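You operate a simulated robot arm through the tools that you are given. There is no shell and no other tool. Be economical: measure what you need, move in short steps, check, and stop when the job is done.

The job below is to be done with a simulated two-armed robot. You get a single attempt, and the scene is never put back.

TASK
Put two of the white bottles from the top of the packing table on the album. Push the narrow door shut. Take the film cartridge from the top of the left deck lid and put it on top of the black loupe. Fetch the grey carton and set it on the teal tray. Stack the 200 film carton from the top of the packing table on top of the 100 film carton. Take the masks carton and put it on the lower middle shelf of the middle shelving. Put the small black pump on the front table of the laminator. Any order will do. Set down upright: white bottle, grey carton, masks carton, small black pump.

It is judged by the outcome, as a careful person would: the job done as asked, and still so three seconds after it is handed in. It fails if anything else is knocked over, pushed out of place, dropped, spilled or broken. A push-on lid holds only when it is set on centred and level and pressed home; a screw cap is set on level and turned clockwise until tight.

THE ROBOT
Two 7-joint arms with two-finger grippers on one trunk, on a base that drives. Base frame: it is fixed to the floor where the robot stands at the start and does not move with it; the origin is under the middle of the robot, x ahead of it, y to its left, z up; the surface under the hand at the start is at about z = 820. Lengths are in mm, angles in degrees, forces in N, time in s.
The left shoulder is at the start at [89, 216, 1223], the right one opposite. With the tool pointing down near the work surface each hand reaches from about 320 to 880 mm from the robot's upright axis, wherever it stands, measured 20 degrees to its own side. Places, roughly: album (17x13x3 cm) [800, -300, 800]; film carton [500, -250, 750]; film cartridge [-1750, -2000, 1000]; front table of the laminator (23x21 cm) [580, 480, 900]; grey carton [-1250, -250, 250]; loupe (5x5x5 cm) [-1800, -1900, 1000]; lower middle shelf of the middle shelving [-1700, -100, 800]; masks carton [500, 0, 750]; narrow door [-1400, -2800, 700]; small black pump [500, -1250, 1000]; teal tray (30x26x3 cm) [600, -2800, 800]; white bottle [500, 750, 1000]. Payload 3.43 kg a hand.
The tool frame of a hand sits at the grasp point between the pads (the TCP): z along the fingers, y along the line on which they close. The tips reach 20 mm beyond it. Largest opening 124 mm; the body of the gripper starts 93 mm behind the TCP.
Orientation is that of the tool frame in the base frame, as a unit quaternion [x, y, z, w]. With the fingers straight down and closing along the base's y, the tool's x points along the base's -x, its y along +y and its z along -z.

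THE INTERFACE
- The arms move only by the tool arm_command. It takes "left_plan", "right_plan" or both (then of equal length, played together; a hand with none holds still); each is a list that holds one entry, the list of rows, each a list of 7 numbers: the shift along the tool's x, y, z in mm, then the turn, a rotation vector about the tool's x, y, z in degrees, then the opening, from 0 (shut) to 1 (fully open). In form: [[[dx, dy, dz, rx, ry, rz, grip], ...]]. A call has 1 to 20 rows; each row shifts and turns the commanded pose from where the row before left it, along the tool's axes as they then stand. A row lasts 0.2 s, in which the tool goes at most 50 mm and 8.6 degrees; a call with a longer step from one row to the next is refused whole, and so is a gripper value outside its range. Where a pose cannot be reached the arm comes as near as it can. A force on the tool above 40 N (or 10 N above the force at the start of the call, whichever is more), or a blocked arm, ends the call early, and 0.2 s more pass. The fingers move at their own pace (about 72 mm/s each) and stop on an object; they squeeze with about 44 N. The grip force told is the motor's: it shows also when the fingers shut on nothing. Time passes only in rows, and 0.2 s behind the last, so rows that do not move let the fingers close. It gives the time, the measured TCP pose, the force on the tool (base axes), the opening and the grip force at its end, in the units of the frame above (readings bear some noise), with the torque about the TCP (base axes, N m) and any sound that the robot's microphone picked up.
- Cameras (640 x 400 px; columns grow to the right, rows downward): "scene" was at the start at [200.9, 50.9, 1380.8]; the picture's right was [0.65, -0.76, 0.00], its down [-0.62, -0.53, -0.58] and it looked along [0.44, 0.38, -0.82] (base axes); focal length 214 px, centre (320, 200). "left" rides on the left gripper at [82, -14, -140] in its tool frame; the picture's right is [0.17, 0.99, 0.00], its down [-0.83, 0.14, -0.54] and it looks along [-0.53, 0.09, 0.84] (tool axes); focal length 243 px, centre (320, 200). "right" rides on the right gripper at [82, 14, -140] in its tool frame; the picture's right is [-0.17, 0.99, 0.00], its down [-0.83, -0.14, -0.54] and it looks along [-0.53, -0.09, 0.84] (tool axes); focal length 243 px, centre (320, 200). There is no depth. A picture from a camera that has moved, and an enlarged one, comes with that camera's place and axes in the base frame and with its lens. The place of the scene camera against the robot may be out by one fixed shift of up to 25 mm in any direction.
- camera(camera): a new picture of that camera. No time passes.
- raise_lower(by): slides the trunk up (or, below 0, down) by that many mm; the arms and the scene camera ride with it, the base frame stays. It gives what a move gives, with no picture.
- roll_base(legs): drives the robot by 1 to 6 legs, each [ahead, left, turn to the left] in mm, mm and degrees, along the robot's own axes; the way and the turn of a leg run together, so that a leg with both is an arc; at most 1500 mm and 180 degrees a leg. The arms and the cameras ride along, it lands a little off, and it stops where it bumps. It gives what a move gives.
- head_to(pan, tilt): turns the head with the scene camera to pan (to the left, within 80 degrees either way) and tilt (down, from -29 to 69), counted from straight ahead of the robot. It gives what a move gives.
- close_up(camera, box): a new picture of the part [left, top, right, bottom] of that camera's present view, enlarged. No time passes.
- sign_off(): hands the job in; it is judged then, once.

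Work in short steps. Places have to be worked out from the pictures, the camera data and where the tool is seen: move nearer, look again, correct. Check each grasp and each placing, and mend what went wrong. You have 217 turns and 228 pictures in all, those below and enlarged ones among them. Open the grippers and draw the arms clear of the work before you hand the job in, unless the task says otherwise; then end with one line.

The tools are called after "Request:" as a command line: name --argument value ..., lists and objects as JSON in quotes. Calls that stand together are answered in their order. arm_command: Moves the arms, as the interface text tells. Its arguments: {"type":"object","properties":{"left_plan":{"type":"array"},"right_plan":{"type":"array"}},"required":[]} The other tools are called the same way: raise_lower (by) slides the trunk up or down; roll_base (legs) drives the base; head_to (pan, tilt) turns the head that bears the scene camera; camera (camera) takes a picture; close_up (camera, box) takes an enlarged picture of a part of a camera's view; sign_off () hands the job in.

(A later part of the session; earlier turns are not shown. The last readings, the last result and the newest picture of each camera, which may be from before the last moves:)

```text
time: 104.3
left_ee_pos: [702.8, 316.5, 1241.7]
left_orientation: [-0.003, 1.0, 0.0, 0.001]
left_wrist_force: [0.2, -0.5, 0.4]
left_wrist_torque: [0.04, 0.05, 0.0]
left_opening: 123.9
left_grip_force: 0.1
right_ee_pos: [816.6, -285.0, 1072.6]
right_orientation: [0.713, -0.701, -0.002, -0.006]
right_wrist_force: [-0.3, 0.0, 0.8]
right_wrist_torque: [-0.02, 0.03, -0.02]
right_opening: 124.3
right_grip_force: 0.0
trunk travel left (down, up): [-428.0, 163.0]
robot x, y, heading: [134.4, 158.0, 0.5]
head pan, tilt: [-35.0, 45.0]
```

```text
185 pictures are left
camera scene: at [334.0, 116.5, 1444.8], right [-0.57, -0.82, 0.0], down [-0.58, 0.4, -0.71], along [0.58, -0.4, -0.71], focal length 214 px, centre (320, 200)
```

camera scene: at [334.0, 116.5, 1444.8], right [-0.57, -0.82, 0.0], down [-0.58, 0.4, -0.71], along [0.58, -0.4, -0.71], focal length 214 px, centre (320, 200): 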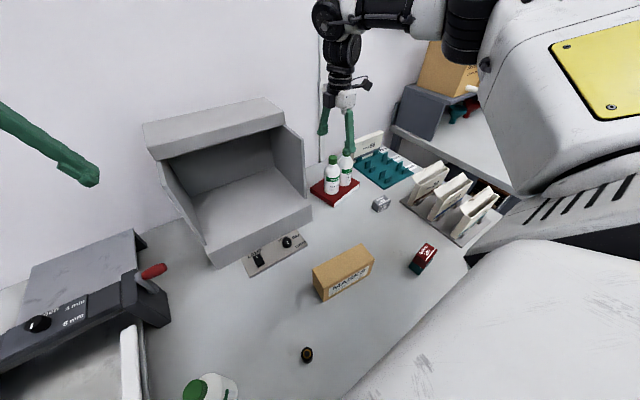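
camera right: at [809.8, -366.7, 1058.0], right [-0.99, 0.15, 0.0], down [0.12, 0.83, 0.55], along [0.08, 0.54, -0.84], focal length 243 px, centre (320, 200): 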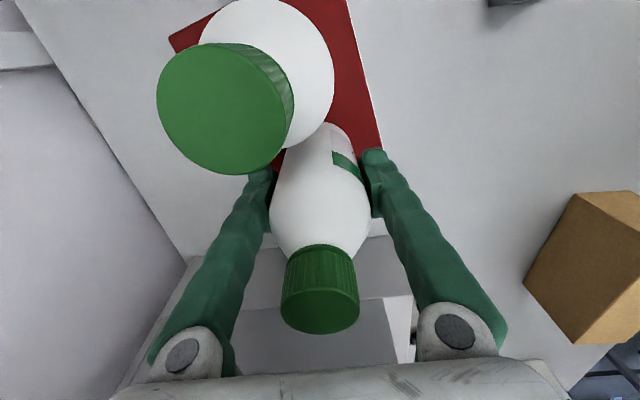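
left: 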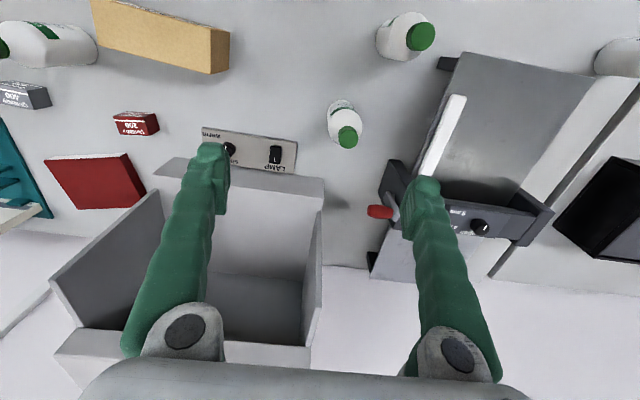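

Both bottles stand upright on the album. Before taking the masks carton I want to see the shelving, so I back off, tuck the right hand in, and turn round to look.

Request:
roll_base --legs '[[-450, 0, 0]]'

Request:
arm_command --right_plan '[[[0, 45, -10, 0, 0, 0, 1], [0, 45, -10, 0, 0, 0, 1], [0, 45, -10, 0, 0, 0, 1], [0, 45, -10, 0, 0, 0, 1], [0, 30, -10, 0, 0, 0, 1], [0, 0, 0, 0, 0, 0, 1]]]'

Request:
roll_base --legs '[[0, 0, 175]]'

Request:
head_to --pan 0 --tilt 30

Request:
camera --camera "scene"

```text
time: 107.5
left_ee_pos: [259.9, 312.4, 1241.1]
left_orientation: [-0.003, 1.0, 0.001, 0.001]
left_wrist_force: [0.0, -0.2, 0.0]
left_wrist_torque: [0.02, 0.02, 0.0]
left_opening: 124.0
left_grip_force: 0.0
right_ee_pos: [372.3, -289.0, 1073.4]
right_orientation: [0.712, -0.702, -0.002, -0.005]
right_wrist_force: [0.4, 0.7, 0.0]
right_wrist_torque: [0.01, 0.03, 0.0]
right_opening: 123.8
right_grip_force: 0.1
trunk travel left (down, up): [-428.0, 163.0]
robot x, y, heading: [-308.0, 150.2, 0.2]
head pan, tilt: [-35.0, 45.0]
```

```text
time: 108.9
left_ee_pos: [260.1, 313.4, 1240.7]
left_orientation: [-0.002, 1.0, 0.001, 0.001]
left_wrist_force: [0.7, -0.8, 0.0]
left_wrist_torque: [-0.02, 0.03, 0.0]
left_opening: 124.2
left_grip_force: 0.0
right_ee_pos: [159.8, -293.6, 1119.6]
right_orientation: [0.713, -0.702, -0.002, -0.006]
right_wrist_force: [0.3, 0.6, -0.4]
right_wrist_torque: [-0.04, 0.04, 0.02]
right_opening: 124.2
right_grip_force: 0.1
trunk travel left (down, up): [-428.0, 163.0]
robot x, y, heading: [-311.5, 154.4, 0.4]
head pan, tilt: [-35.0, 45.0]
```

```text
time: 115.9
left_ee_pos: [-616.8, 608.5, 1227.1]
left_orientation: [0.823, -0.563, -0.043, 0.065]
left_wrist_force: [-0.4, -0.5, 0.8]
left_wrist_torque: [-0.02, -0.05, -0.01]
left_opening: 124.1
left_grip_force: 0.0
right_ee_pos: [-92.2, 792.1, 1108.2]
right_orientation: [0.969, 0.245, -0.021, -0.001]
right_wrist_force: [0.5, 1.2, -0.5]
right_wrist_torque: [0.04, 0.13, 0.0]
right_opening: 123.9
right_grip_force: 0.0
trunk travel left (down, up): [-428.0, 163.0]
robot x, y, heading: [-303.9, 154.5, 117.9]
head pan, tilt: [-35.0, 45.0]
stopped in leg 1: the robot was blocked; the commanded pose is now the measured one
```

```text
time: 116.9
left_ee_pos: [-617.6, 608.0, 1228.2]
left_orientation: [0.823, -0.562, -0.043, 0.067]
left_wrist_force: [0.1, -0.2, 0.7]
left_wrist_torque: [-0.02, 0.01, -0.01]
left_opening: 123.8
left_grip_force: 0.2
right_ee_pos: [-94.6, 793.6, 1104.7]
right_orientation: [0.969, 0.248, -0.023, 0.0]
right_wrist_force: [0.0, 0.3, 0.4]
right_wrist_torque: [0.0, -0.01, 0.02]
right_opening: 123.7
right_grip_force: 0.0
trunk travel left (down, up): [-428.0, 163.0]
robot x, y, heading: [-302.6, 156.8, 118.4]
head pan, tilt: [0.0, 30.0]
```

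```text
184 pictures are left
camera scene: at [-354.2, 367.7, 1467.3], right [0.88, 0.47, -0.03], down [0.21, -0.45, -0.87], along [-0.43, 0.76, -0.5], focal length 214 px, centre (320, 200)
```

scene: 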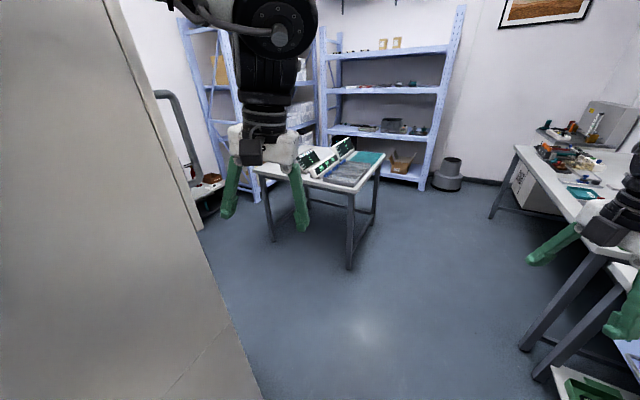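

The turn was blocked by a tall cabinet on the left (probably the left elbow). I turn back 35° and look left.

Request:
roll_base --legs '[[0, 0, -35]]'

Request:
head_to --pan 70 --tilt 20

Request:
camera --camera "scene"

```text
time: 119.5
left_ee_pos: [-349.6, 718.4, 1223.3]
left_orientation: [-0.624, 0.78, 0.043, -0.036]
left_wrist_force: [-0.9, -0.4, -0.5]
left_wrist_torque: [-0.04, -0.01, -0.01]
left_opening: 124.0
left_grip_force: 0.1
right_ee_pos: [195.2, 568.5, 1120.4]
right_orientation: [0.999, -0.053, -0.005, -0.004]
right_wrist_force: [-0.5, -0.2, 0.1]
right_wrist_torque: [-0.01, 0.03, 0.0]
right_opening: 124.1
right_grip_force: 0.1
trunk travel left (down, up): [-428.0, 163.0]
robot x, y, heading: [-306.1, 155.1, 83.6]
head pan, tilt: [0.0, 30.0]
```

```text
time: 120.9
left_ee_pos: [-349.8, 717.9, 1224.3]
left_orientation: [-0.624, 0.78, 0.043, -0.035]
left_wrist_force: [-0.2, 0.7, 0.5]
left_wrist_torque: [-0.01, 0.01, 0.0]
left_opening: 123.8
left_grip_force: 0.0
right_ee_pos: [196.5, 567.0, 1119.5]
right_orientation: [0.999, -0.054, -0.005, -0.003]
right_wrist_force: [0.5, -0.5, 0.2]
right_wrist_torque: [-0.03, 0.0, 0.02]
right_opening: 124.0
right_grip_force: 0.0
trunk travel left (down, up): [-428.0, 163.0]
robot x, y, heading: [-304.5, 155.3, 83.7]
head pan, tilt: [70.0, 20.0]
```

```text
183 pictures are left
camera scene: at [-366.2, 325.1, 1483.5], right [0.45, 0.89, 0.0], down [0.31, -0.15, -0.94], along [-0.84, 0.42, -0.34], focal length 214 px, centre (320, 200)
```

scene: 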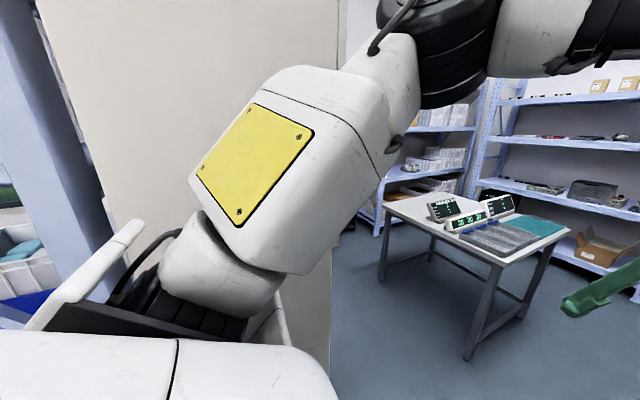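

I turn to the other side (clockwise, past the table) to see the room to the right and behind.

Request:
roll_base --legs '[[0, 0, -84], [0, 0, -70]]'

Request:
head_to --pan 0 --tilt 25

Request:
camera --camera "scene"

Request:
head_to --pan -75 --tilt 25

Request:
camera --camera "scene"

```text
time: 130.5
left_ee_pos: [-30.1, -342.4, 1221.4]
left_orientation: [0.632, 0.773, 0.044, 0.032]
left_wrist_force: [-0.1, 0.3, -0.2]
left_wrist_torque: [-0.01, 0.01, 0.02]
left_opening: 124.0
left_grip_force: 0.1
right_ee_pos: [-589.3, -429.8, 1120.6]
right_orientation: [-0.158, 0.987, -0.002, 0.004]
right_wrist_force: [-0.3, -0.2, -0.6]
right_wrist_torque: [-0.01, -0.04, 0.0]
right_opening: 123.9
right_grip_force: 0.0
trunk travel left (down, up): [-428.0, 163.0]
robot x, y, heading: [-305.1, 155.2, -72.0]
head pan, tilt: [70.0, 20.0]
```

```text
time: 131.9
left_ee_pos: [-31.0, -340.6, 1221.3]
left_orientation: [0.632, 0.773, 0.044, 0.033]
left_wrist_force: [-0.5, 0.6, 0.2]
left_wrist_torque: [-0.02, 0.02, 0.01]
left_opening: 124.3
left_grip_force: 0.1
right_ee_pos: [-588.9, -429.4, 1119.9]
right_orientation: [-0.158, 0.987, -0.002, 0.005]
right_wrist_force: [-0.4, 0.2, 0.6]
right_wrist_torque: [0.07, 0.0, -0.01]
right_opening: 123.9
right_grip_force: 0.1
trunk travel left (down, up): [-428.0, 163.0]
robot x, y, heading: [-304.7, 156.7, -72.1]
head pan, tilt: [0.0, 25.0]
```

```text
182 pictures are left
camera scene: at [-226.5, -50.7, 1474.9], right [-0.95, -0.31, 0.0], down [-0.13, 0.4, -0.91], along [0.28, -0.86, -0.42], focal length 214 px, centre (320, 200)
```

scene: 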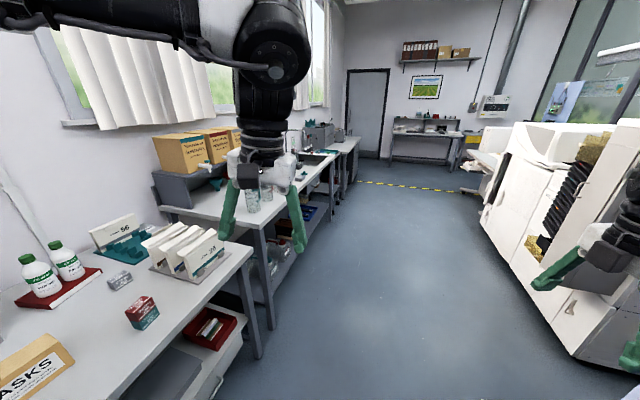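

```text
time: 133.4
left_ee_pos: [-30.5, -340.8, 1223.1]
left_orientation: [0.632, 0.773, 0.044, 0.033]
left_wrist_force: [1.0, -0.6, -0.3]
left_wrist_torque: [0.01, 0.0, 0.02]
left_opening: 123.8
left_grip_force: 0.1
right_ee_pos: [-589.6, -428.5, 1120.3]
right_orientation: [-0.158, 0.987, -0.003, 0.004]
right_wrist_force: [-0.4, 0.4, -0.2]
right_wrist_torque: [0.0, -0.04, 0.03]
right_opening: 124.1
right_grip_force: 0.2
trunk travel left (down, up): [-428.0, 163.0]
robot x, y, heading: [-305.4, 152.5, -72.3]
head pan, tilt: [-75.0, 25.0]
```

```text
181 pictures are left
camera scene: at [-332.2, -12.9, 1475.2], right [-0.54, 0.84, 0.0], down [0.35, 0.23, -0.91], along [-0.76, -0.49, -0.42], focal length 214 px, centre (320, 200)
```

scene: 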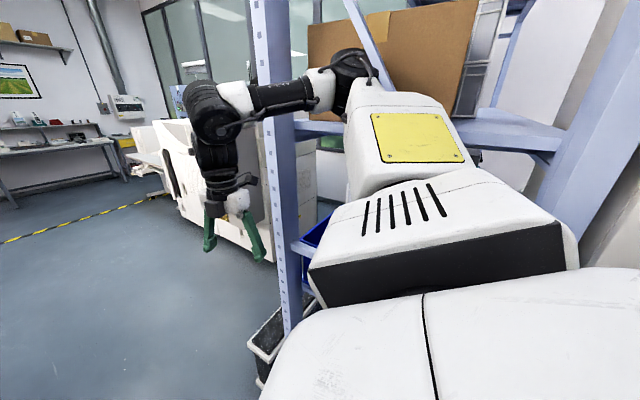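

The shelving's front stands near x≈-1050, leaving about 1.3 m of aisle. I shift toward the table and turn clockwise to face the shelving.

Request:
roll_base --legs '[[50, 152, 0], [0, 0, -108]]'

Request:
head_to --pan 0 --tilt 35

Request:
camera --camera "scene"

```text
time: 138.5
left_ee_pos: [-157.1, -415.3, 1222.8]
left_orientation: [0.81, 0.584, 0.035, 0.044]
left_wrist_force: [-1.3, 0.6, 0.0]
left_wrist_torque: [-0.02, 0.01, 0.01]
left_opening: 124.0
left_grip_force: 0.1
right_ee_pos: [-682.5, -214.7, 1114.5]
right_orientation: [0.099, 0.995, 0.005, 0.003]
right_wrist_force: [-0.1, 0.6, -0.4]
right_wrist_torque: [-0.02, -0.01, 0.0]
right_opening: 124.2
right_grip_force: 0.1
trunk travel left (down, up): [-428.0, 163.0]
robot x, y, heading: [-144.5, 150.3, -101.8]
head pan, tilt: [-75.0, 25.0]
stopped in leg 2: the robot was blocked; the commanded pose is now the measured one
```

```text
time: 139.9
left_ee_pos: [-156.7, -417.2, 1222.1]
left_orientation: [0.811, 0.583, 0.035, 0.043]
left_wrist_force: [0.5, -0.6, 0.6]
left_wrist_torque: [0.01, 0.01, -0.03]
left_opening: 124.1
left_grip_force: 0.1
right_ee_pos: [-681.6, -214.7, 1115.0]
right_orientation: [0.1, 0.995, 0.003, 0.003]
right_wrist_force: [0.3, 0.5, -0.2]
right_wrist_torque: [0.03, 0.0, 0.02]
right_opening: 124.3
right_grip_force: 0.0
trunk travel left (down, up): [-428.0, 163.0]
robot x, y, heading: [-142.0, 153.7, -102.3]
head pan, tilt: [0.0, 35.0]
```

```text
180 pictures are left
camera scene: at [-182.4, -60.5, 1458.4], right [-0.98, 0.21, 0.0], down [0.12, 0.57, -0.82], along [-0.17, -0.8, -0.58], focal length 214 px, centre (320, 200)
```

scene: 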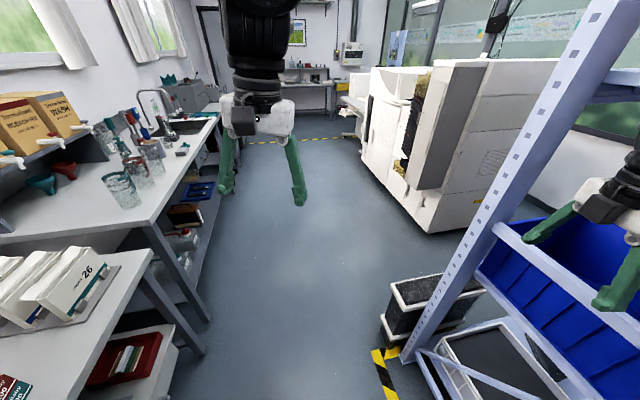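

Shelving front is actually near x≈-770 (post at y≈-440). I turn back a little and drive down the aisle to open floor near y≈-900, then look back at the shelving.

Request:
roll_base --legs '[[0, 0, 14], [0, 60, 0], [1000, 0, 0]]'

Request:
roll_base --legs '[[0, 0, -60]]'

Request:
head_to --pan -60 --tilt 20

Request:
camera --camera "scene"

```text
time: 148.3
left_ee_pos: [77.6, -1373.6, 1225.2]
left_orientation: [0.732, 0.679, 0.038, 0.041]
left_wrist_force: [0.1, 0.0, -0.1]
left_wrist_torque: [0.03, -0.06, 0.01]
left_opening: 124.4
left_grip_force: 0.0
right_ee_pos: [-479.7, -1306.4, 1117.9]
right_orientation: [-0.024, 1.0, 0.001, 0.003]
right_wrist_force: [-0.5, 0.8, -0.3]
right_wrist_torque: [-0.05, 0.01, 0.0]
right_opening: 123.9
right_grip_force: 0.0
trunk travel left (down, up): [-428.0, 163.0]
robot x, y, heading: [-48.4, -822.9, -88.0]
head pan, tilt: [0.0, 35.0]
```

```text
time: 152.3
left_ee_pos: [-454.7, -1215.1, 1225.7]
left_orientation: [0.972, 0.229, 0.013, 0.054]
left_wrist_force: [0.1, 0.9, -0.2]
left_wrist_torque: [-0.02, 0.01, -0.04]
left_opening: 123.9
left_grip_force: 0.0
right_ee_pos: [-685.1, -701.0, 1117.0]
right_orientation: [0.474, 0.881, 0.0, 0.003]
right_wrist_force: [-0.5, -0.3, 0.3]
right_wrist_torque: [0.03, 0.02, -0.05]
right_opening: 124.0
right_grip_force: 0.1
trunk travel left (down, up): [-428.0, 163.0]
robot x, y, heading: [-49.3, -826.0, -147.0]
head pan, tilt: [0.0, 35.0]
```

```text
time: 153.6
left_ee_pos: [-454.6, -1214.9, 1227.1]
left_orientation: [0.972, 0.23, 0.013, 0.055]
left_wrist_force: [0.3, -0.2, 0.5]
left_wrist_torque: [-0.02, -0.02, -0.01]
left_opening: 124.0
left_grip_force: 0.1
right_ee_pos: [-684.3, -700.9, 1117.7]
right_orientation: [0.472, 0.882, 0.0, 0.002]
right_wrist_force: [-0.2, 0.0, -0.3]
right_wrist_torque: [0.03, 0.03, 0.05]
right_opening: 123.9
right_grip_force: 0.1
trunk travel left (down, up): [-428.0, 163.0]
robot x, y, heading: [-46.4, -822.3, -147.1]
head pan, tilt: [-60.0, 20.0]
```

```text
179 pictures are left
camera scene: at [-229.4, -847.1, 1483.4], right [0.45, 0.89, 0.0], down [0.3, -0.16, -0.94], along [-0.84, 0.43, -0.34], focal length 214 px, centre (320, 200)
```

scene: 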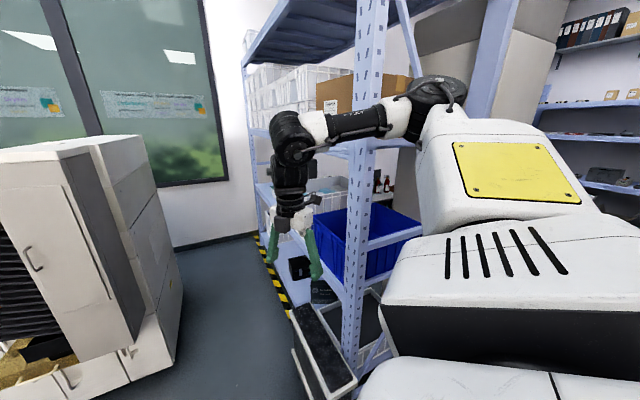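

The shelving row runs along x (x≈-770 to -2600) with its long south face at y≈-430, so I'll serve it later from the south aisle. The pump is close by on the right bench, so I turn partway and look at it.

Request:
roll_base --legs '[[0, 0, 97]]'

Request:
head_to --pan 30 --tilt 30

Request:
camera --camera "scene"

```text
time: 159.5
left_ee_pos: [371.9, -1199.7, 1225.0]
left_orientation: [0.492, 0.869, 0.049, 0.027]
left_wrist_force: [-0.1, 0.2, -0.7]
left_wrist_torque: [-0.02, 0.03, -0.01]
left_opening: 124.0
left_grip_force: 0.1
right_ee_pos: [-123.5, -1467.6, 1117.3]
right_orientation: [-0.326, 0.945, 0.002, 0.002]
right_wrist_force: [-0.3, 0.2, -0.3]
right_wrist_torque: [-0.01, 0.02, 0.0]
right_opening: 124.2
right_grip_force: 0.0
trunk travel left (down, up): [-428.0, 163.0]
robot x, y, heading: [-51.0, -824.2, -52.4]
head pan, tilt: [-60.0, 20.0]
```

```text
time: 161.2
left_ee_pos: [372.0, -1199.5, 1225.0]
left_orientation: [0.492, 0.869, 0.049, 0.027]
left_wrist_force: [-0.9, -0.6, 0.3]
left_wrist_torque: [-0.02, 0.02, 0.02]
left_opening: 124.0
left_grip_force: 0.0
right_ee_pos: [-123.1, -1468.2, 1117.0]
right_orientation: [-0.325, 0.946, 0.002, 0.001]
right_wrist_force: [0.6, -0.7, 0.9]
right_wrist_torque: [-0.03, -0.01, -0.01]
right_opening: 123.9
right_grip_force: 0.0
trunk travel left (down, up): [-428.0, 163.0]
robot x, y, heading: [-50.7, -826.2, -52.5]
head pan, tilt: [30.0, 30.0]
```

```text
178 pictures are left
camera scene: at [118.7, -955.4, 1467.4], right [-0.38, -0.92, 0.0], down [-0.46, 0.19, -0.87], along [0.8, -0.33, -0.5], focal length 214 px, centre (320, 200)
```

scene: 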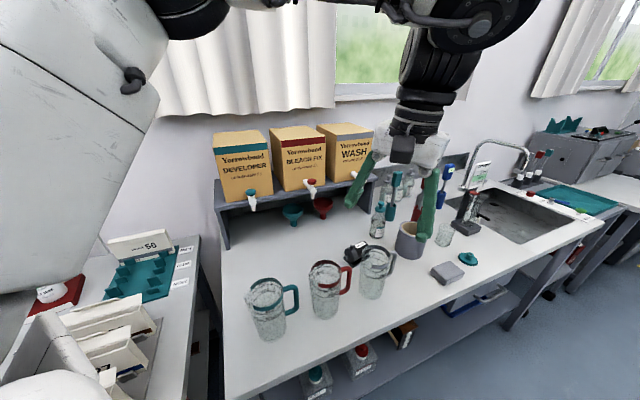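

Request:
close_up --camera "scene" --box '[240, 180, 480, 330]'

Request:
camera --camera "left"

```text
2.67 times, centred on (360, 255) of scene
camera zoom: at [118.7, -955.4, 1467.4], right [-0.38, -0.92, 0.0], down [-0.46, 0.19, -0.87], along [0.8, -0.33, -0.5], focal length 572 px, centre (213, 53)
```

zoom: 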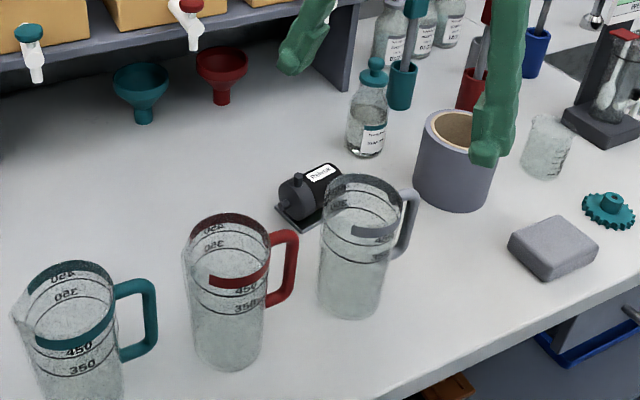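

```text
176 pictures are left
camera left: at [306.0, -1144.6, 1363.7], right [0.75, 0.65, 0.11], down [0.5, -0.67, 0.55], along [0.43, -0.36, -0.83], focal length 243 px, centre (320, 200)
```

left: 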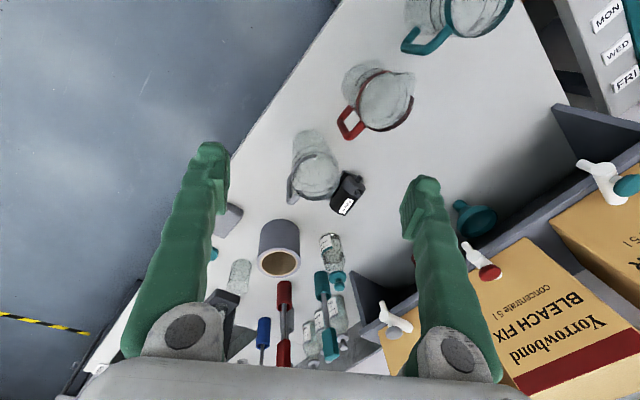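

The small black pump sits behind the jugs, about (530–590,-1270). The left hand is closest: I level it (6.4° about x) and bring it nearer for a better look.

Request:
arm_command --left_plan '[[[0, 0, 0, 6.4, 0, 0, 1], [-22, 14, 15, 0, 0, 0, 1], [-22, 14, 15, 0, 0, 0, 1], [-22, 14, 15, 0, 0, 0, 1], [-22, 14, 15, 0, 0, 0, 1], [-22, 14, 15, 0, 0, 0, 1], [0, 0, 0, 0, 0, 0, 1]]]'

Request:
camera --camera "left"

```text
time: 162.8
left_ee_pos: [487.3, -1255.5, 1149.6]
left_orientation: [0.493, 0.87, 0.0, 0.0]
left_wrist_force: [-0.8, -0.4, 0.1]
left_wrist_torque: [0.0, 0.01, 0.03]
left_opening: 123.9
left_grip_force: 0.0
right_ee_pos: [-123.6, -1467.7, 1116.5]
right_orientation: [-0.326, 0.946, 0.003, 0.002]
right_wrist_force: [-0.2, -0.5, 1.1]
right_wrist_torque: [-0.02, 0.0, 0.01]
right_opening: 124.0
right_grip_force: 0.0
trunk travel left (down, up): [-428.0, 163.0]
robot x, y, heading: [-48.7, -828.0, -52.4]
head pan, tilt: [30.0, 30.0]
```

```text
175 pictures are left
camera left: at [435.1, -1193.5, 1290.2], right [0.76, 0.65, 0.0], down [0.55, -0.64, 0.54], along [0.35, -0.41, -0.84], focal length 243 px, centre (320, 200)
```

left: 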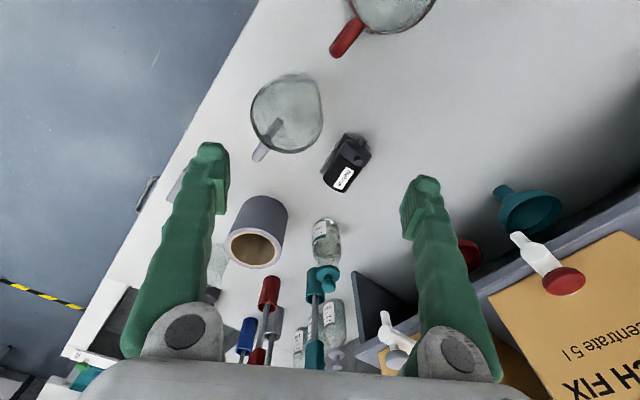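

Triangulation puts the pump at about (582,-1293,896). Zoom for orientation.

Request:
close_up --camera "left" --box '[240, 60, 440, 230]'

```text
2.35 times, centred on (340, 145) of left
camera zoom: at [435.1, -1193.5, 1290.2], right [0.76, 0.65, 0.0], down [0.55, -0.64, 0.54], along [0.35, -0.41, -0.84], focal length 571 px, centre (273, 329)
```

zoom: 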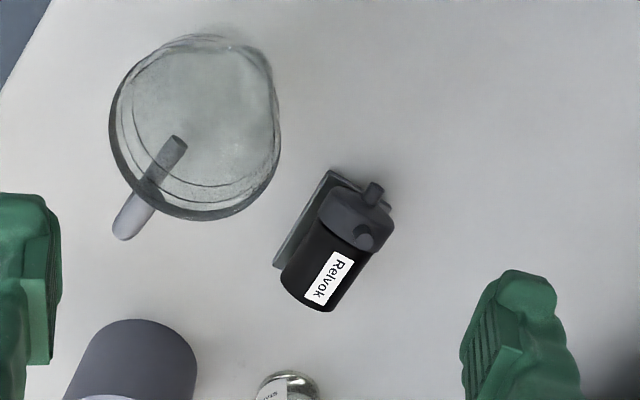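

The motor axis runs roughly along (0.24,-0.97), so I yaw +17° to close across it, open to 0.75 to stay clear of the jug, and hover above at z≈1020.

Request:
arm_command --left_plan '[[[0, 0, 0, 0, 0, 8.5, 0.9], [0, 0, 0, 0, 0, 8.5, 0.8], [-16.7, 21, 32, 0, 0, 0, 0.75], [-16.7, 21, 32, 0, 0, 0, 0.75], [-16.7, 21, 32, 0, 0, 0, 0.75], [-16.7, 21, 32, 0, 0, 0, 0.75], [0, 0, 0, 0, 0, 0, 0.75]]]'

Request:
camera --camera "left"

Request:
close_up --camera "scene" --box '[240, 160, 480, 310]'

```text
time: 164.4
left_ee_pos: [583.3, -1299.2, 1020.2]
left_orientation: [0.616, 0.788, 0.0, 0.0]
left_wrist_force: [0.2, -0.3, 0.0]
left_wrist_torque: [-0.01, 0.0, -0.01]
left_opening: 93.0
left_grip_force: 0.0
right_ee_pos: [-123.3, -1467.2, 1117.3]
right_orientation: [-0.326, 0.946, 0.002, 0.002]
right_wrist_force: [0.4, 0.1, 0.3]
right_wrist_torque: [0.01, -0.02, 0.03]
right_opening: 123.9
right_grip_force: 0.1
trunk travel left (down, up): [-428.0, 163.0]
robot x, y, heading: [-49.9, -824.2, -52.6]
head pan, tilt: [30.0, 30.0]
```

```text
173 pictures are left
camera left: at [552.3, -1224.3, 1162.0], right [0.92, 0.4, 0.0], down [0.34, -0.77, 0.54], along [0.22, -0.49, -0.84], focal length 243 px, centre (320, 200)
```

left: 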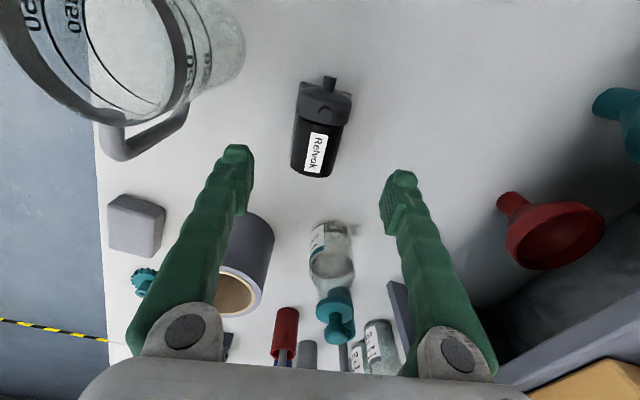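

```text
2.67 times, centred on (360, 235) of scene
camera zoom: at [118.5, -954.3, 1467.6], right [-0.38, -0.92, 0.0], down [-0.46, 0.19, -0.87], along [0.8, -0.33, -0.5], focal length 572 px, centre (213, 107)
```

zoom: 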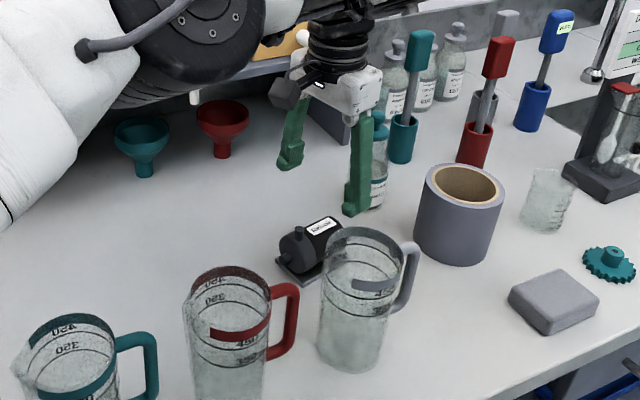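

The hand is right above the pump (586,-1301) and aligned. I descend to z≈892 and check.

Request:
arm_command --left_plan '[[[0, 2, 43, 0, 0, 0, 0.75], [0, 0, 43, 0, 0, 0, 0.75], [0, 0, 40, 0, 0, 0, 0.75], [0, 0, 0, 0, 0, 0, 0.75]]]'

Request:
camera --camera "left"

Request:
close_up --camera "scene" --box '[290, 190, 430, 280]'

```text
time: 165.4
left_ee_pos: [588.1, -1302.2, 898.5]
left_orientation: [0.615, 0.789, 0.0, 0.002]
left_wrist_force: [0.5, 2.8, 12.1]
left_wrist_torque: [0.0, 0.41, -0.09]
left_opening: 93.2
left_grip_force: 0.1
right_ee_pos: [-124.5, -1466.5, 1117.5]
right_orientation: [-0.325, 0.946, 0.001, 0.003]
right_wrist_force: [-0.7, -0.5, -0.3]
right_wrist_torque: [0.0, 0.02, -0.04]
right_opening: 123.9
right_grip_force: 0.0
trunk travel left (down, up): [-428.0, 163.0]
robot x, y, heading: [-49.3, -826.1, -52.7]
head pan, tilt: [30.0, 30.0]
```

```text
171 pictures are left
camera left: at [556.6, -1225.3, 1039.2], right [0.92, 0.4, 0.0], down [0.34, -0.77, 0.54], along [0.22, -0.5, -0.84], focal length 243 px, centre (320, 200)
```

left: 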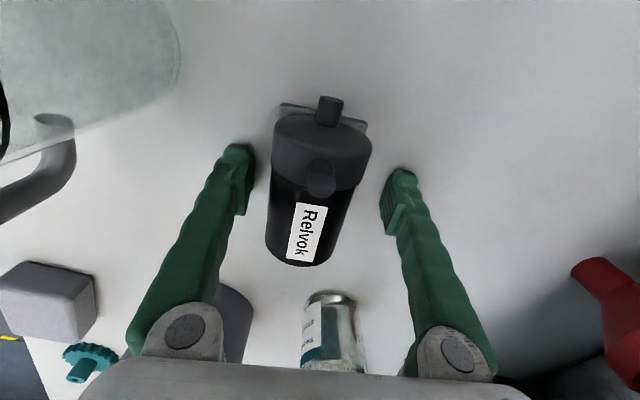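

```text
4.44 times, centred on (360, 235) of scene
camera zoom: at [117.7, -954.1, 1467.8], right [-0.38, -0.92, 0.0], down [-0.46, 0.19, -0.87], along [0.8, -0.33, -0.5], focal length 953 px, centre (142, 44)
```

zoom: 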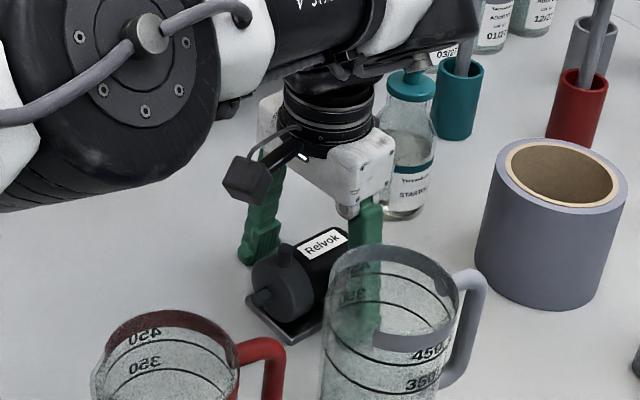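

The tips touched the bench (bench z≈878). I raise 6 and close.

Request:
arm_command --left_plan '[[[0, 0, -8, 0, 0, 0, 0.75], [0, 0, 0, 0, 0, 0, 0], [0, 0, 0, 0, 0, 0, 0], [0, 0, 0, 0, 0, 0, 0], [0, 0, 0, 0, 0, 0, 0]]]'

Request:
camera --camera "left"

```text
time: 166.6
left_ee_pos: [587.8, -1302.1, 906.9]
left_orientation: [0.616, 0.788, 0.0, 0.002]
left_wrist_force: [-2.6, -0.6, 15.6]
left_wrist_torque: [0.03, 0.22, -0.26]
left_opening: 40.9
left_grip_force: 43.5
right_ee_pos: [-125.6, -1468.0, 1117.5]
right_orientation: [-0.325, 0.946, 0.001, 0.004]
right_wrist_force: [0.2, -0.1, 0.4]
right_wrist_torque: [0.0, -0.01, 0.01]
right_opening: 124.2
right_grip_force: 0.1
trunk travel left (down, up): [-428.0, 163.0]
robot x, y, heading: [-48.0, -824.2, -52.6]
head pan, tilt: [30.0, 30.0]
```

```text
169 pictures are left
camera left: at [555.4, -1225.2, 1047.8], right [0.92, 0.4, 0.0], down [0.34, -0.77, 0.54], along [0.22, -0.5, -0.84], focal length 243 px, centre (320, 200)
```

left: 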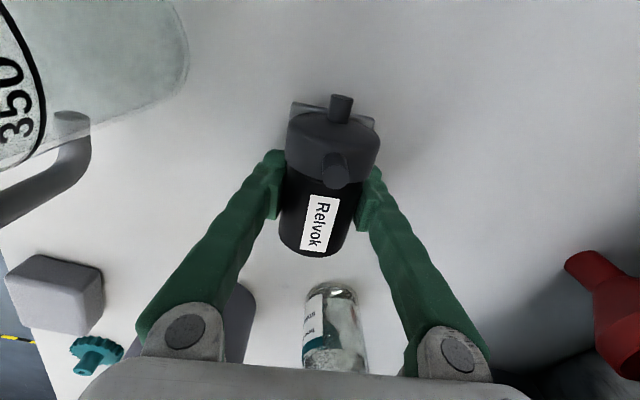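

Gripped (41 mm). Lift.

Request:
arm_command --left_plan '[[[0, 0, -10, 0, 0, 0, 0], [0, 0, -40, 0, 0, 0, 0], [0, 0, -40, 0, 0, 0, 0], [0, 0, -40, 0, 0, 0, 0], [0, 0, -40, 0, 0, 0, 0], [0, 0, -40, 0, 0, 0, 0], [0, 0, 0, 0, 0, 0, 0]]]'

Request:
camera --camera "left"

Request:
camera --camera "scene"

```text
time: 168.2
left_ee_pos: [569.9, -1295.3, 1089.2]
left_orientation: [0.615, 0.789, 0.001, 0.0]
left_wrist_force: [-0.5, 0.3, -4.6]
left_wrist_torque: [-0.05, -0.01, 0.02]
left_opening: 40.3
left_grip_force: 43.8
left hand out of reach, approached as far as the arm can: row 5, 6
right_ee_pos: [-122.7, -1467.8, 1117.0]
right_orientation: [-0.325, 0.946, 0.002, 0.002]
right_wrist_force: [0.2, 0.1, 0.0]
right_wrist_torque: [-0.02, 0.06, 0.01]
right_opening: 123.9
right_grip_force: 0.0
trunk travel left (down, up): [-428.0, 163.0]
robot x, y, heading: [-51.2, -823.7, -52.5]
head pan, tilt: [30.0, 30.0]
```

```text
168 pictures are left
camera left: at [538.9, -1219.6, 1229.5], right [0.92, 0.4, 0.0], down [0.34, -0.77, 0.54], along [0.21, -0.49, -0.84], focal length 243 px, centre (320, 200)
```

left: 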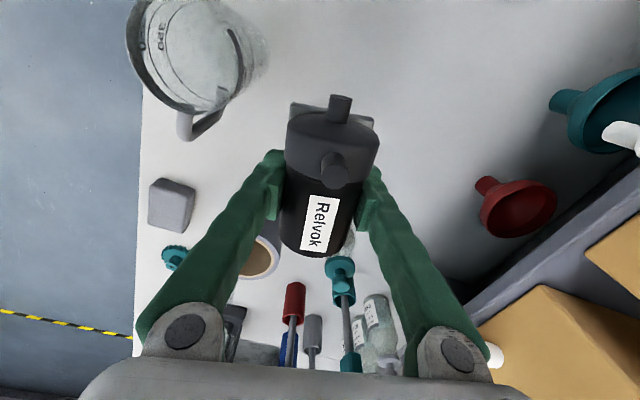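

```text
167 pictures are left
camera scene: at [120.2, -956.1, 1467.1], right [-0.38, -0.92, 0.0], down [-0.46, 0.19, -0.87], along [0.8, -0.33, -0.5], focal length 214 px, centre (320, 200)
```

scene: 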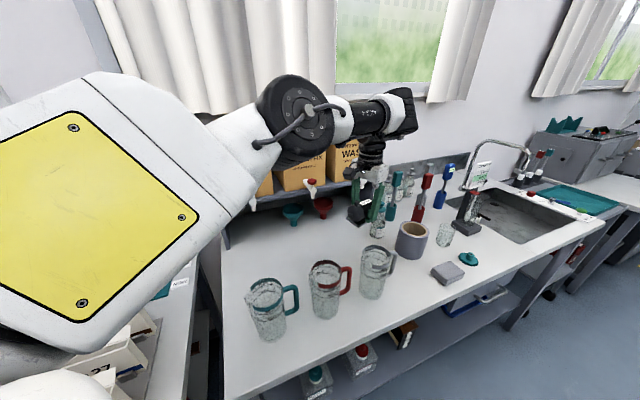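

Pump held. I back away from the bench (pure -x), turn to face the packing table, and drive left toward the laminator.

Request:
roll_base --legs '[[-185, -240, 0], [0, 0, 52.5], [0, 1075, 0]]'

Request:
head_to --pan 20 --tilt 45

Request:
camera --camera "scene"

```text
time: 189.1
left_ee_pos: [417.9, 435.2, 1089.8]
left_orientation: [0.214, 0.977, 0.0, 0.0]
left_wrist_force: [-0.3, -0.6, -3.9]
left_wrist_torque: [-0.02, -0.03, 0.04]
left_opening: 40.2
left_grip_force: 43.9
right_ee_pos: [121.5, -214.1, 1117.2]
right_orientation: [-0.702, 0.712, 0.002, 0.001]
right_wrist_force: [-0.2, 0.7, 0.7]
right_wrist_torque: [-0.01, 0.0, -0.01]
right_opening: 124.1
right_grip_force: 0.1
trunk travel left (down, up): [-428.0, 163.0]
robot x, y, heading: [-334.0, 250.6, -1.3]
head pan, tilt: [30.0, 30.0]
```

```text
time: 189.9
left_ee_pos: [419.6, 434.1, 1088.2]
left_orientation: [0.214, 0.977, 0.0, 0.001]
left_wrist_force: [0.5, -0.2, -4.9]
left_wrist_torque: [-0.02, -0.06, -0.01]
left_opening: 39.9
left_grip_force: 44.6
right_ee_pos: [121.4, -214.0, 1116.6]
right_orientation: [-0.703, 0.712, 0.002, 0.002]
right_wrist_force: [-0.5, 0.4, -0.3]
right_wrist_torque: [0.03, 0.02, -0.02]
right_opening: 124.2
right_grip_force: 0.0
trunk travel left (down, up): [-428.0, 163.0]
robot x, y, heading: [-334.9, 246.9, -1.3]
head pan, tilt: [20.0, 45.0]
```

```text
166 pictures are left
camera scene: at [-124.1, 273.5, 1444.8], right [0.32, -0.95, 0.0], down [-0.67, -0.23, -0.71], along [0.67, 0.23, -0.71], focal length 214 px, centre (320, 200)
```

scene: 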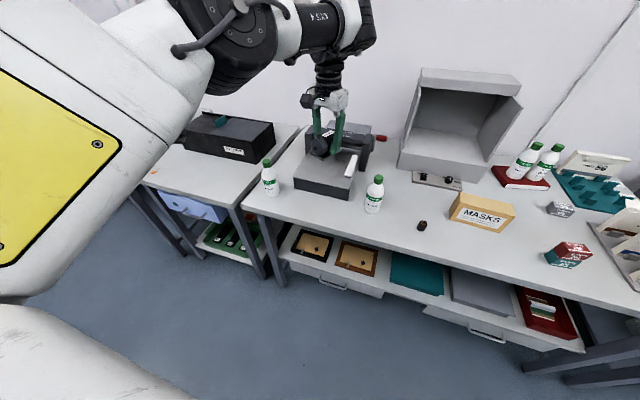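

I drive ahead 150 and look at the laminator's front table with the left wrist camera.

Request:
roll_base --legs '[[110, 0, 1.3]]'

Request:
camera --camera "left"

Request:
close_up --camera "scene" --box '[220, 80, 420, 230]'

```text
time: 191.2
left_ee_pos: [524.4, 450.2, 1091.4]
left_orientation: [0.202, 0.979, -0.001, 0.001]
left_wrist_force: [-0.8, 0.1, -4.8]
left_wrist_torque: [-0.04, -0.07, 0.04]
left_opening: 40.3
left_grip_force: 43.8
right_ee_pos: [239.8, -204.6, 1117.7]
right_orientation: [0.711, -0.704, -0.002, -0.002]
right_wrist_force: [0.2, -0.8, 0.3]
right_wrist_torque: [0.03, -0.03, 0.02]
right_opening: 123.9
right_grip_force: 0.2
trunk travel left (down, up): [-428.0, 163.0]
robot x, y, heading: [-222.5, 247.8, -0.1]
head pan, tilt: [20.0, 45.0]
```

```text
165 pictures are left
camera left: at [443.7, 469.7, 1231.2], right [0.24, 0.97, 0.0], down [0.82, -0.2, 0.54], along [0.52, -0.13, -0.84], focal length 243 px, centre (320, 200)
```

left: 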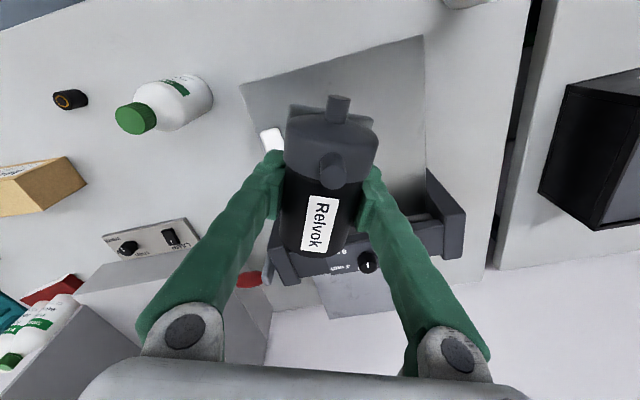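

```text
2.67 times, centred on (320, 155) of scene
camera zoom: at [-16.7, 276.8, 1445.0], right [0.34, -0.94, 0.0], down [-0.66, -0.24, -0.71], along [0.67, 0.24, -0.71], focal length 572 px, centre (320, 320)
```

zoom: 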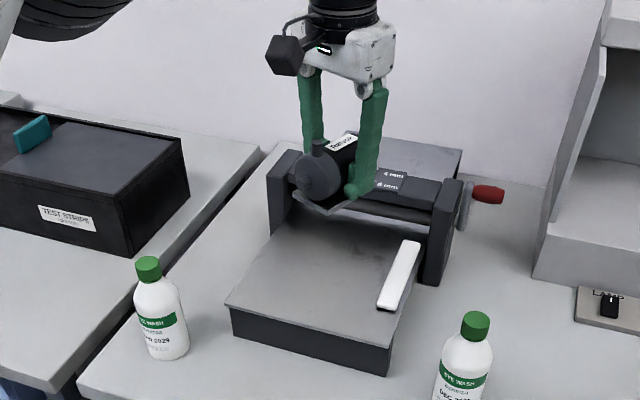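

The front table's top spans about x 465–675, y 355–590 (z≈878), with the white handle near y≈400. I move over the free area (545,490) and lower.

Request:
arm_command --left_plan '[[[-2, 22, 0, 0, 0, 0, 0], [-2, 23, 0, 0, 0, 0, 0], [0, 0, 40, 0, 0, 0, 0], [0, 0, 40, 0, 0, 0, 0], [0, 0, 40, 0, 0, 0, 0], [0, 0, 35, 0, 0, 0, 0], [0, 0, 0, 0, 0, 0, 0]]]'

Request:
camera --camera "left"

Request:
close_up --camera "scene" --box '[260, 90, 400, 210]'

```text
time: 192.8
left_ee_pos: [528.0, 467.0, 932.5]
left_orientation: [0.202, 0.979, 0.0, 0.0]
left_wrist_force: [0.7, 0.0, -4.0]
left_wrist_torque: [0.01, -0.08, 0.04]
left_opening: 40.1
left_grip_force: 44.0
left hand out of reach, approached as far as the arm can: row 1, 2
right_ee_pos: [242.2, -204.1, 1117.6]
right_orientation: [0.71, -0.704, -0.002, -0.002]
right_wrist_force: [0.4, 0.0, -0.8]
right_wrist_torque: [-0.02, -0.03, -0.04]
right_opening: 124.2
right_grip_force: 0.1
trunk travel left (down, up): [-428.0, 163.0]
robot x, y, heading: [-227.0, 244.5, -0.0]
head pan, tilt: [20.0, 45.0]
```

```text
163 pictures are left
camera left: at [447.3, 485.7, 1074.1], right [0.24, 0.97, 0.0], down [0.82, -0.2, 0.54], along [0.52, -0.13, -0.84], focal length 243 px, centre (320, 200)
```

left: 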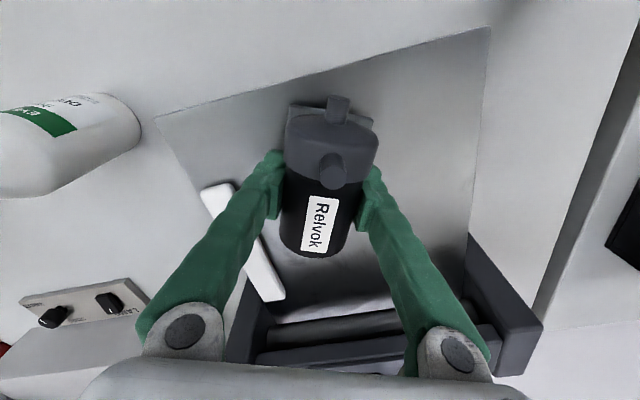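

```text
3.33 times, centred on (330, 150) of scene
camera zoom: at [-15.3, 276.7, 1444.8], right [0.34, -0.94, 0.0], down [-0.66, -0.24, -0.71], along [0.66, 0.24, -0.71], focal length 715 px, centre (287, 367)
```

zoom: 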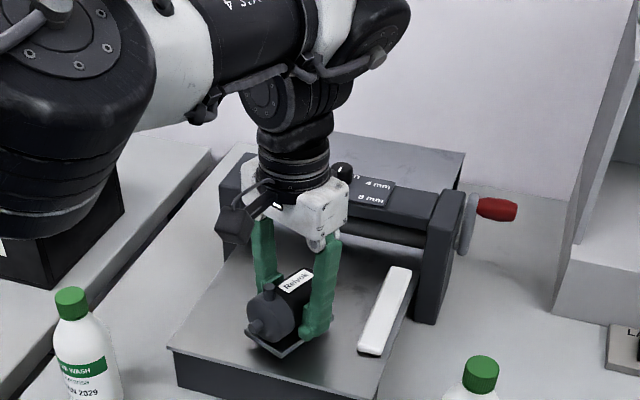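

Margin at the near edge is small, so I shift 15 mm further in and descend in steps.

Request:
arm_command --left_plan '[[[-11, 11, 0, 0, 0, 0, 0], [0, 0, 10, 0, 0, 0, 0], [0, 0, 5, 0, 0, 0, 0], [0, 0, 0, 0, 0, 0, 0]]]'

Request:
arm_command --left_plan '[[[0, 0, 3, 0, 0, 0, 0], [0, 0, 3, 0, 0, 0, 0], [0, 0, 0, 0, 0, 0, 0]]]'

Request:
arm_command --left_plan '[[[0, 0, 2, 0, 0, 0, 0], [0, 0, 2, 0, 0, 0, 0], [0, 0, 0, 0, 0, 0, 0]]]'

Request:
close_up --camera "scene" --box '[290, 130, 370, 210]'

```text
time: 193.8
left_ee_pos: [541.0, 470.8, 922.0]
left_orientation: [0.203, 0.979, 0.0, 0.003]
left_wrist_force: [1.5, -0.2, 19.0]
left_wrist_torque: [0.0, 1.06, 0.13]
left_opening: 40.1
left_grip_force: 44.3
right_ee_pos: [239.2, -205.6, 1118.1]
right_orientation: [0.711, -0.703, -0.001, -0.002]
right_wrist_force: [-0.1, 0.3, -0.4]
right_wrist_torque: [0.01, -0.03, 0.0]
right_opening: 123.9
right_grip_force: 0.1
trunk travel left (down, up): [-428.0, 163.0]
robot x, y, heading: [-224.4, 244.1, 0.0]
head pan, tilt: [20.0, 45.0]
```

```text
time: 194.4
left_ee_pos: [541.9, 470.9, 921.4]
left_orientation: [0.202, 0.979, 0.0, 0.004]
left_wrist_force: [-8.4, -2.7, 19.8]
left_wrist_torque: [0.47, 1.25, 0.41]
left_opening: 40.1
left_grip_force: 43.7
right_ee_pos: [238.3, -204.7, 1118.1]
right_orientation: [0.711, -0.703, -0.001, -0.001]
right_wrist_force: [0.6, -0.3, 0.2]
right_wrist_torque: [0.0, 0.0, 0.0]
right_opening: 123.9
right_grip_force: 0.0
trunk travel left (down, up): [-428.0, 163.0]
robot x, y, heading: [-222.7, 245.7, 0.0]
head pan, tilt: [20.0, 45.0]
stopped in row 2 (left hand): the force on the tool passed its limit at 43 N (the readings are from after the stop); the commanded pose is now the measured one
```

```text
time: 195.1
left_ee_pos: [542.9, 471.4, 922.1]
left_orientation: [0.2, 0.98, 0.0, 0.008]
left_wrist_force: [-11.2, -0.7, 24.2]
left_wrist_torque: [0.4, 1.59, 0.33]
left_opening: 40.3
left_grip_force: 44.0
right_ee_pos: [238.7, -204.8, 1117.5]
right_orientation: [0.711, -0.704, -0.002, -0.002]
right_wrist_force: [-0.3, 0.1, -0.1]
right_wrist_torque: [0.0, 0.02, 0.01]
right_opening: 124.1
right_grip_force: 0.0
trunk travel left (down, up): [-428.0, 163.0]
robot x, y, heading: [-222.4, 246.7, 0.0]
head pan, tilt: [20.0, 45.0]
stopped in row 3 (left hand): the force on the tool passed its limit at 41 N (the readings are from after the stop); the commanded pose is now the measured one
```

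```text
5.00 times, centred on (330, 170) of scene
camera zoom: at [-17.8, 276.1, 1445.1], right [0.34, -0.94, 0.0], down [-0.66, -0.24, -0.71], along [0.67, 0.24, -0.71], focal length 1072 px, centre (270, 350)
```

zoom: 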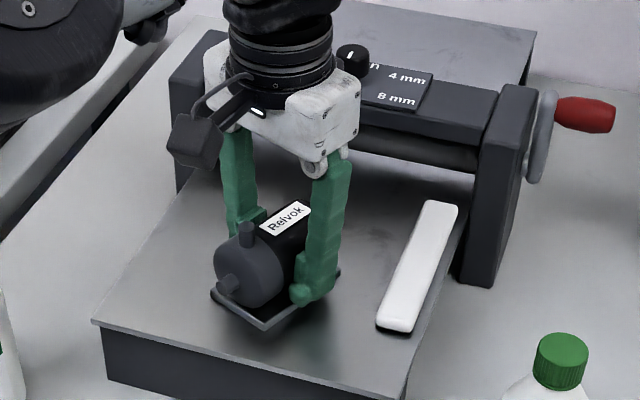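

It's resting on the table (contact at TCP≈922). I relax upward slightly, then open slowly.

Request:
arm_command --left_plan '[[[0, 0, -1.5, 0, 0, 0, 0], [0, 0, -1, 0, 0, 0, 0], [0, 0, 0, 0, 0, 0, 0]]]'

Request:
arm_command --left_plan '[[[0, 0, 0, 0, 0, 0, 0.38], [0, 0, 0, 0, 0, 0, 0.5], [0, 0, 0, 0, 0, 0, 0.6], [0, 0, 0, 0, 0, 0, 0.6], [0, 0, -40, 0, 0, 0, 0.6], [0, 0, -40, 0, 0, 0, 0.6], [0, 0, -40, 0, 0, 0, 0.6], [0, 0, 0, 0, 0, 0, 0.6]]]'

Request:
close_up --camera "scene" --box '[260, 90, 400, 210]'

Request:
camera --camera "left"

```text
time: 195.9
left_ee_pos: [543.3, 471.0, 922.5]
left_orientation: [0.202, 0.979, 0.001, 0.007]
left_wrist_force: [-7.1, -2.1, 12.2]
left_wrist_torque: [-0.5, 0.16, -0.21]
left_opening: 40.0
left_grip_force: 43.9
right_ee_pos: [238.8, -205.7, 1117.9]
right_orientation: [0.711, -0.703, -0.001, -0.002]
right_wrist_force: [-0.2, -0.8, 0.9]
right_wrist_torque: [-0.01, 0.0, -0.01]
right_opening: 124.0
right_grip_force: 0.1
trunk travel left (down, up): [-428.0, 163.0]
robot x, y, heading: [-223.2, 246.1, -0.1]
head pan, tilt: [20.0, 45.0]
```

```text
time: 197.7
left_ee_pos: [541.0, 471.6, 1041.5]
left_orientation: [0.2, 0.98, 0.0, 0.006]
left_wrist_force: [1.0, -0.2, -0.2]
left_wrist_torque: [-0.02, 0.01, -0.01]
left_opening: 74.2
left_grip_force: 0.0
right_ee_pos: [241.8, -204.8, 1117.1]
right_orientation: [0.711, -0.703, -0.003, -0.001]
right_wrist_force: [-0.5, -0.1, -0.5]
right_wrist_torque: [0.03, 0.04, 0.02]
right_opening: 124.0
right_grip_force: 0.0
trunk travel left (down, up): [-428.0, 163.0]
robot x, y, heading: [-228.1, 247.2, -0.1]
head pan, tilt: [20.0, 45.0]
```

```text
3.33 times, centred on (330, 150) of scene
camera zoom: at [-14.8, 276.9, 1444.7], right [0.34, -0.94, 0.0], down [-0.66, -0.24, -0.71], along [0.66, 0.24, -0.71], focal length 715 px, centre (287, 367)
```

zoom: 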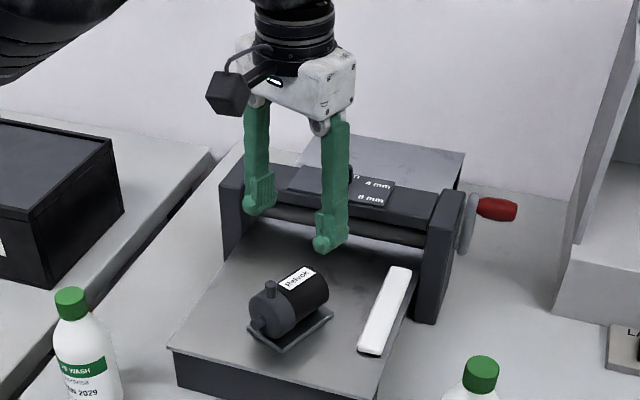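

```text
159 pictures are left
camera left: at [460.2, 490.1, 1180.9], right [0.24, 0.97, 0.0], down [0.81, -0.2, 0.55], along [0.54, -0.13, -0.83], focal length 243 px, centre (320, 200)
```

left: 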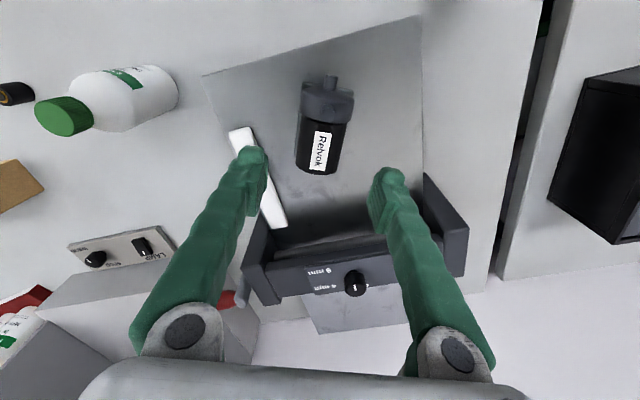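

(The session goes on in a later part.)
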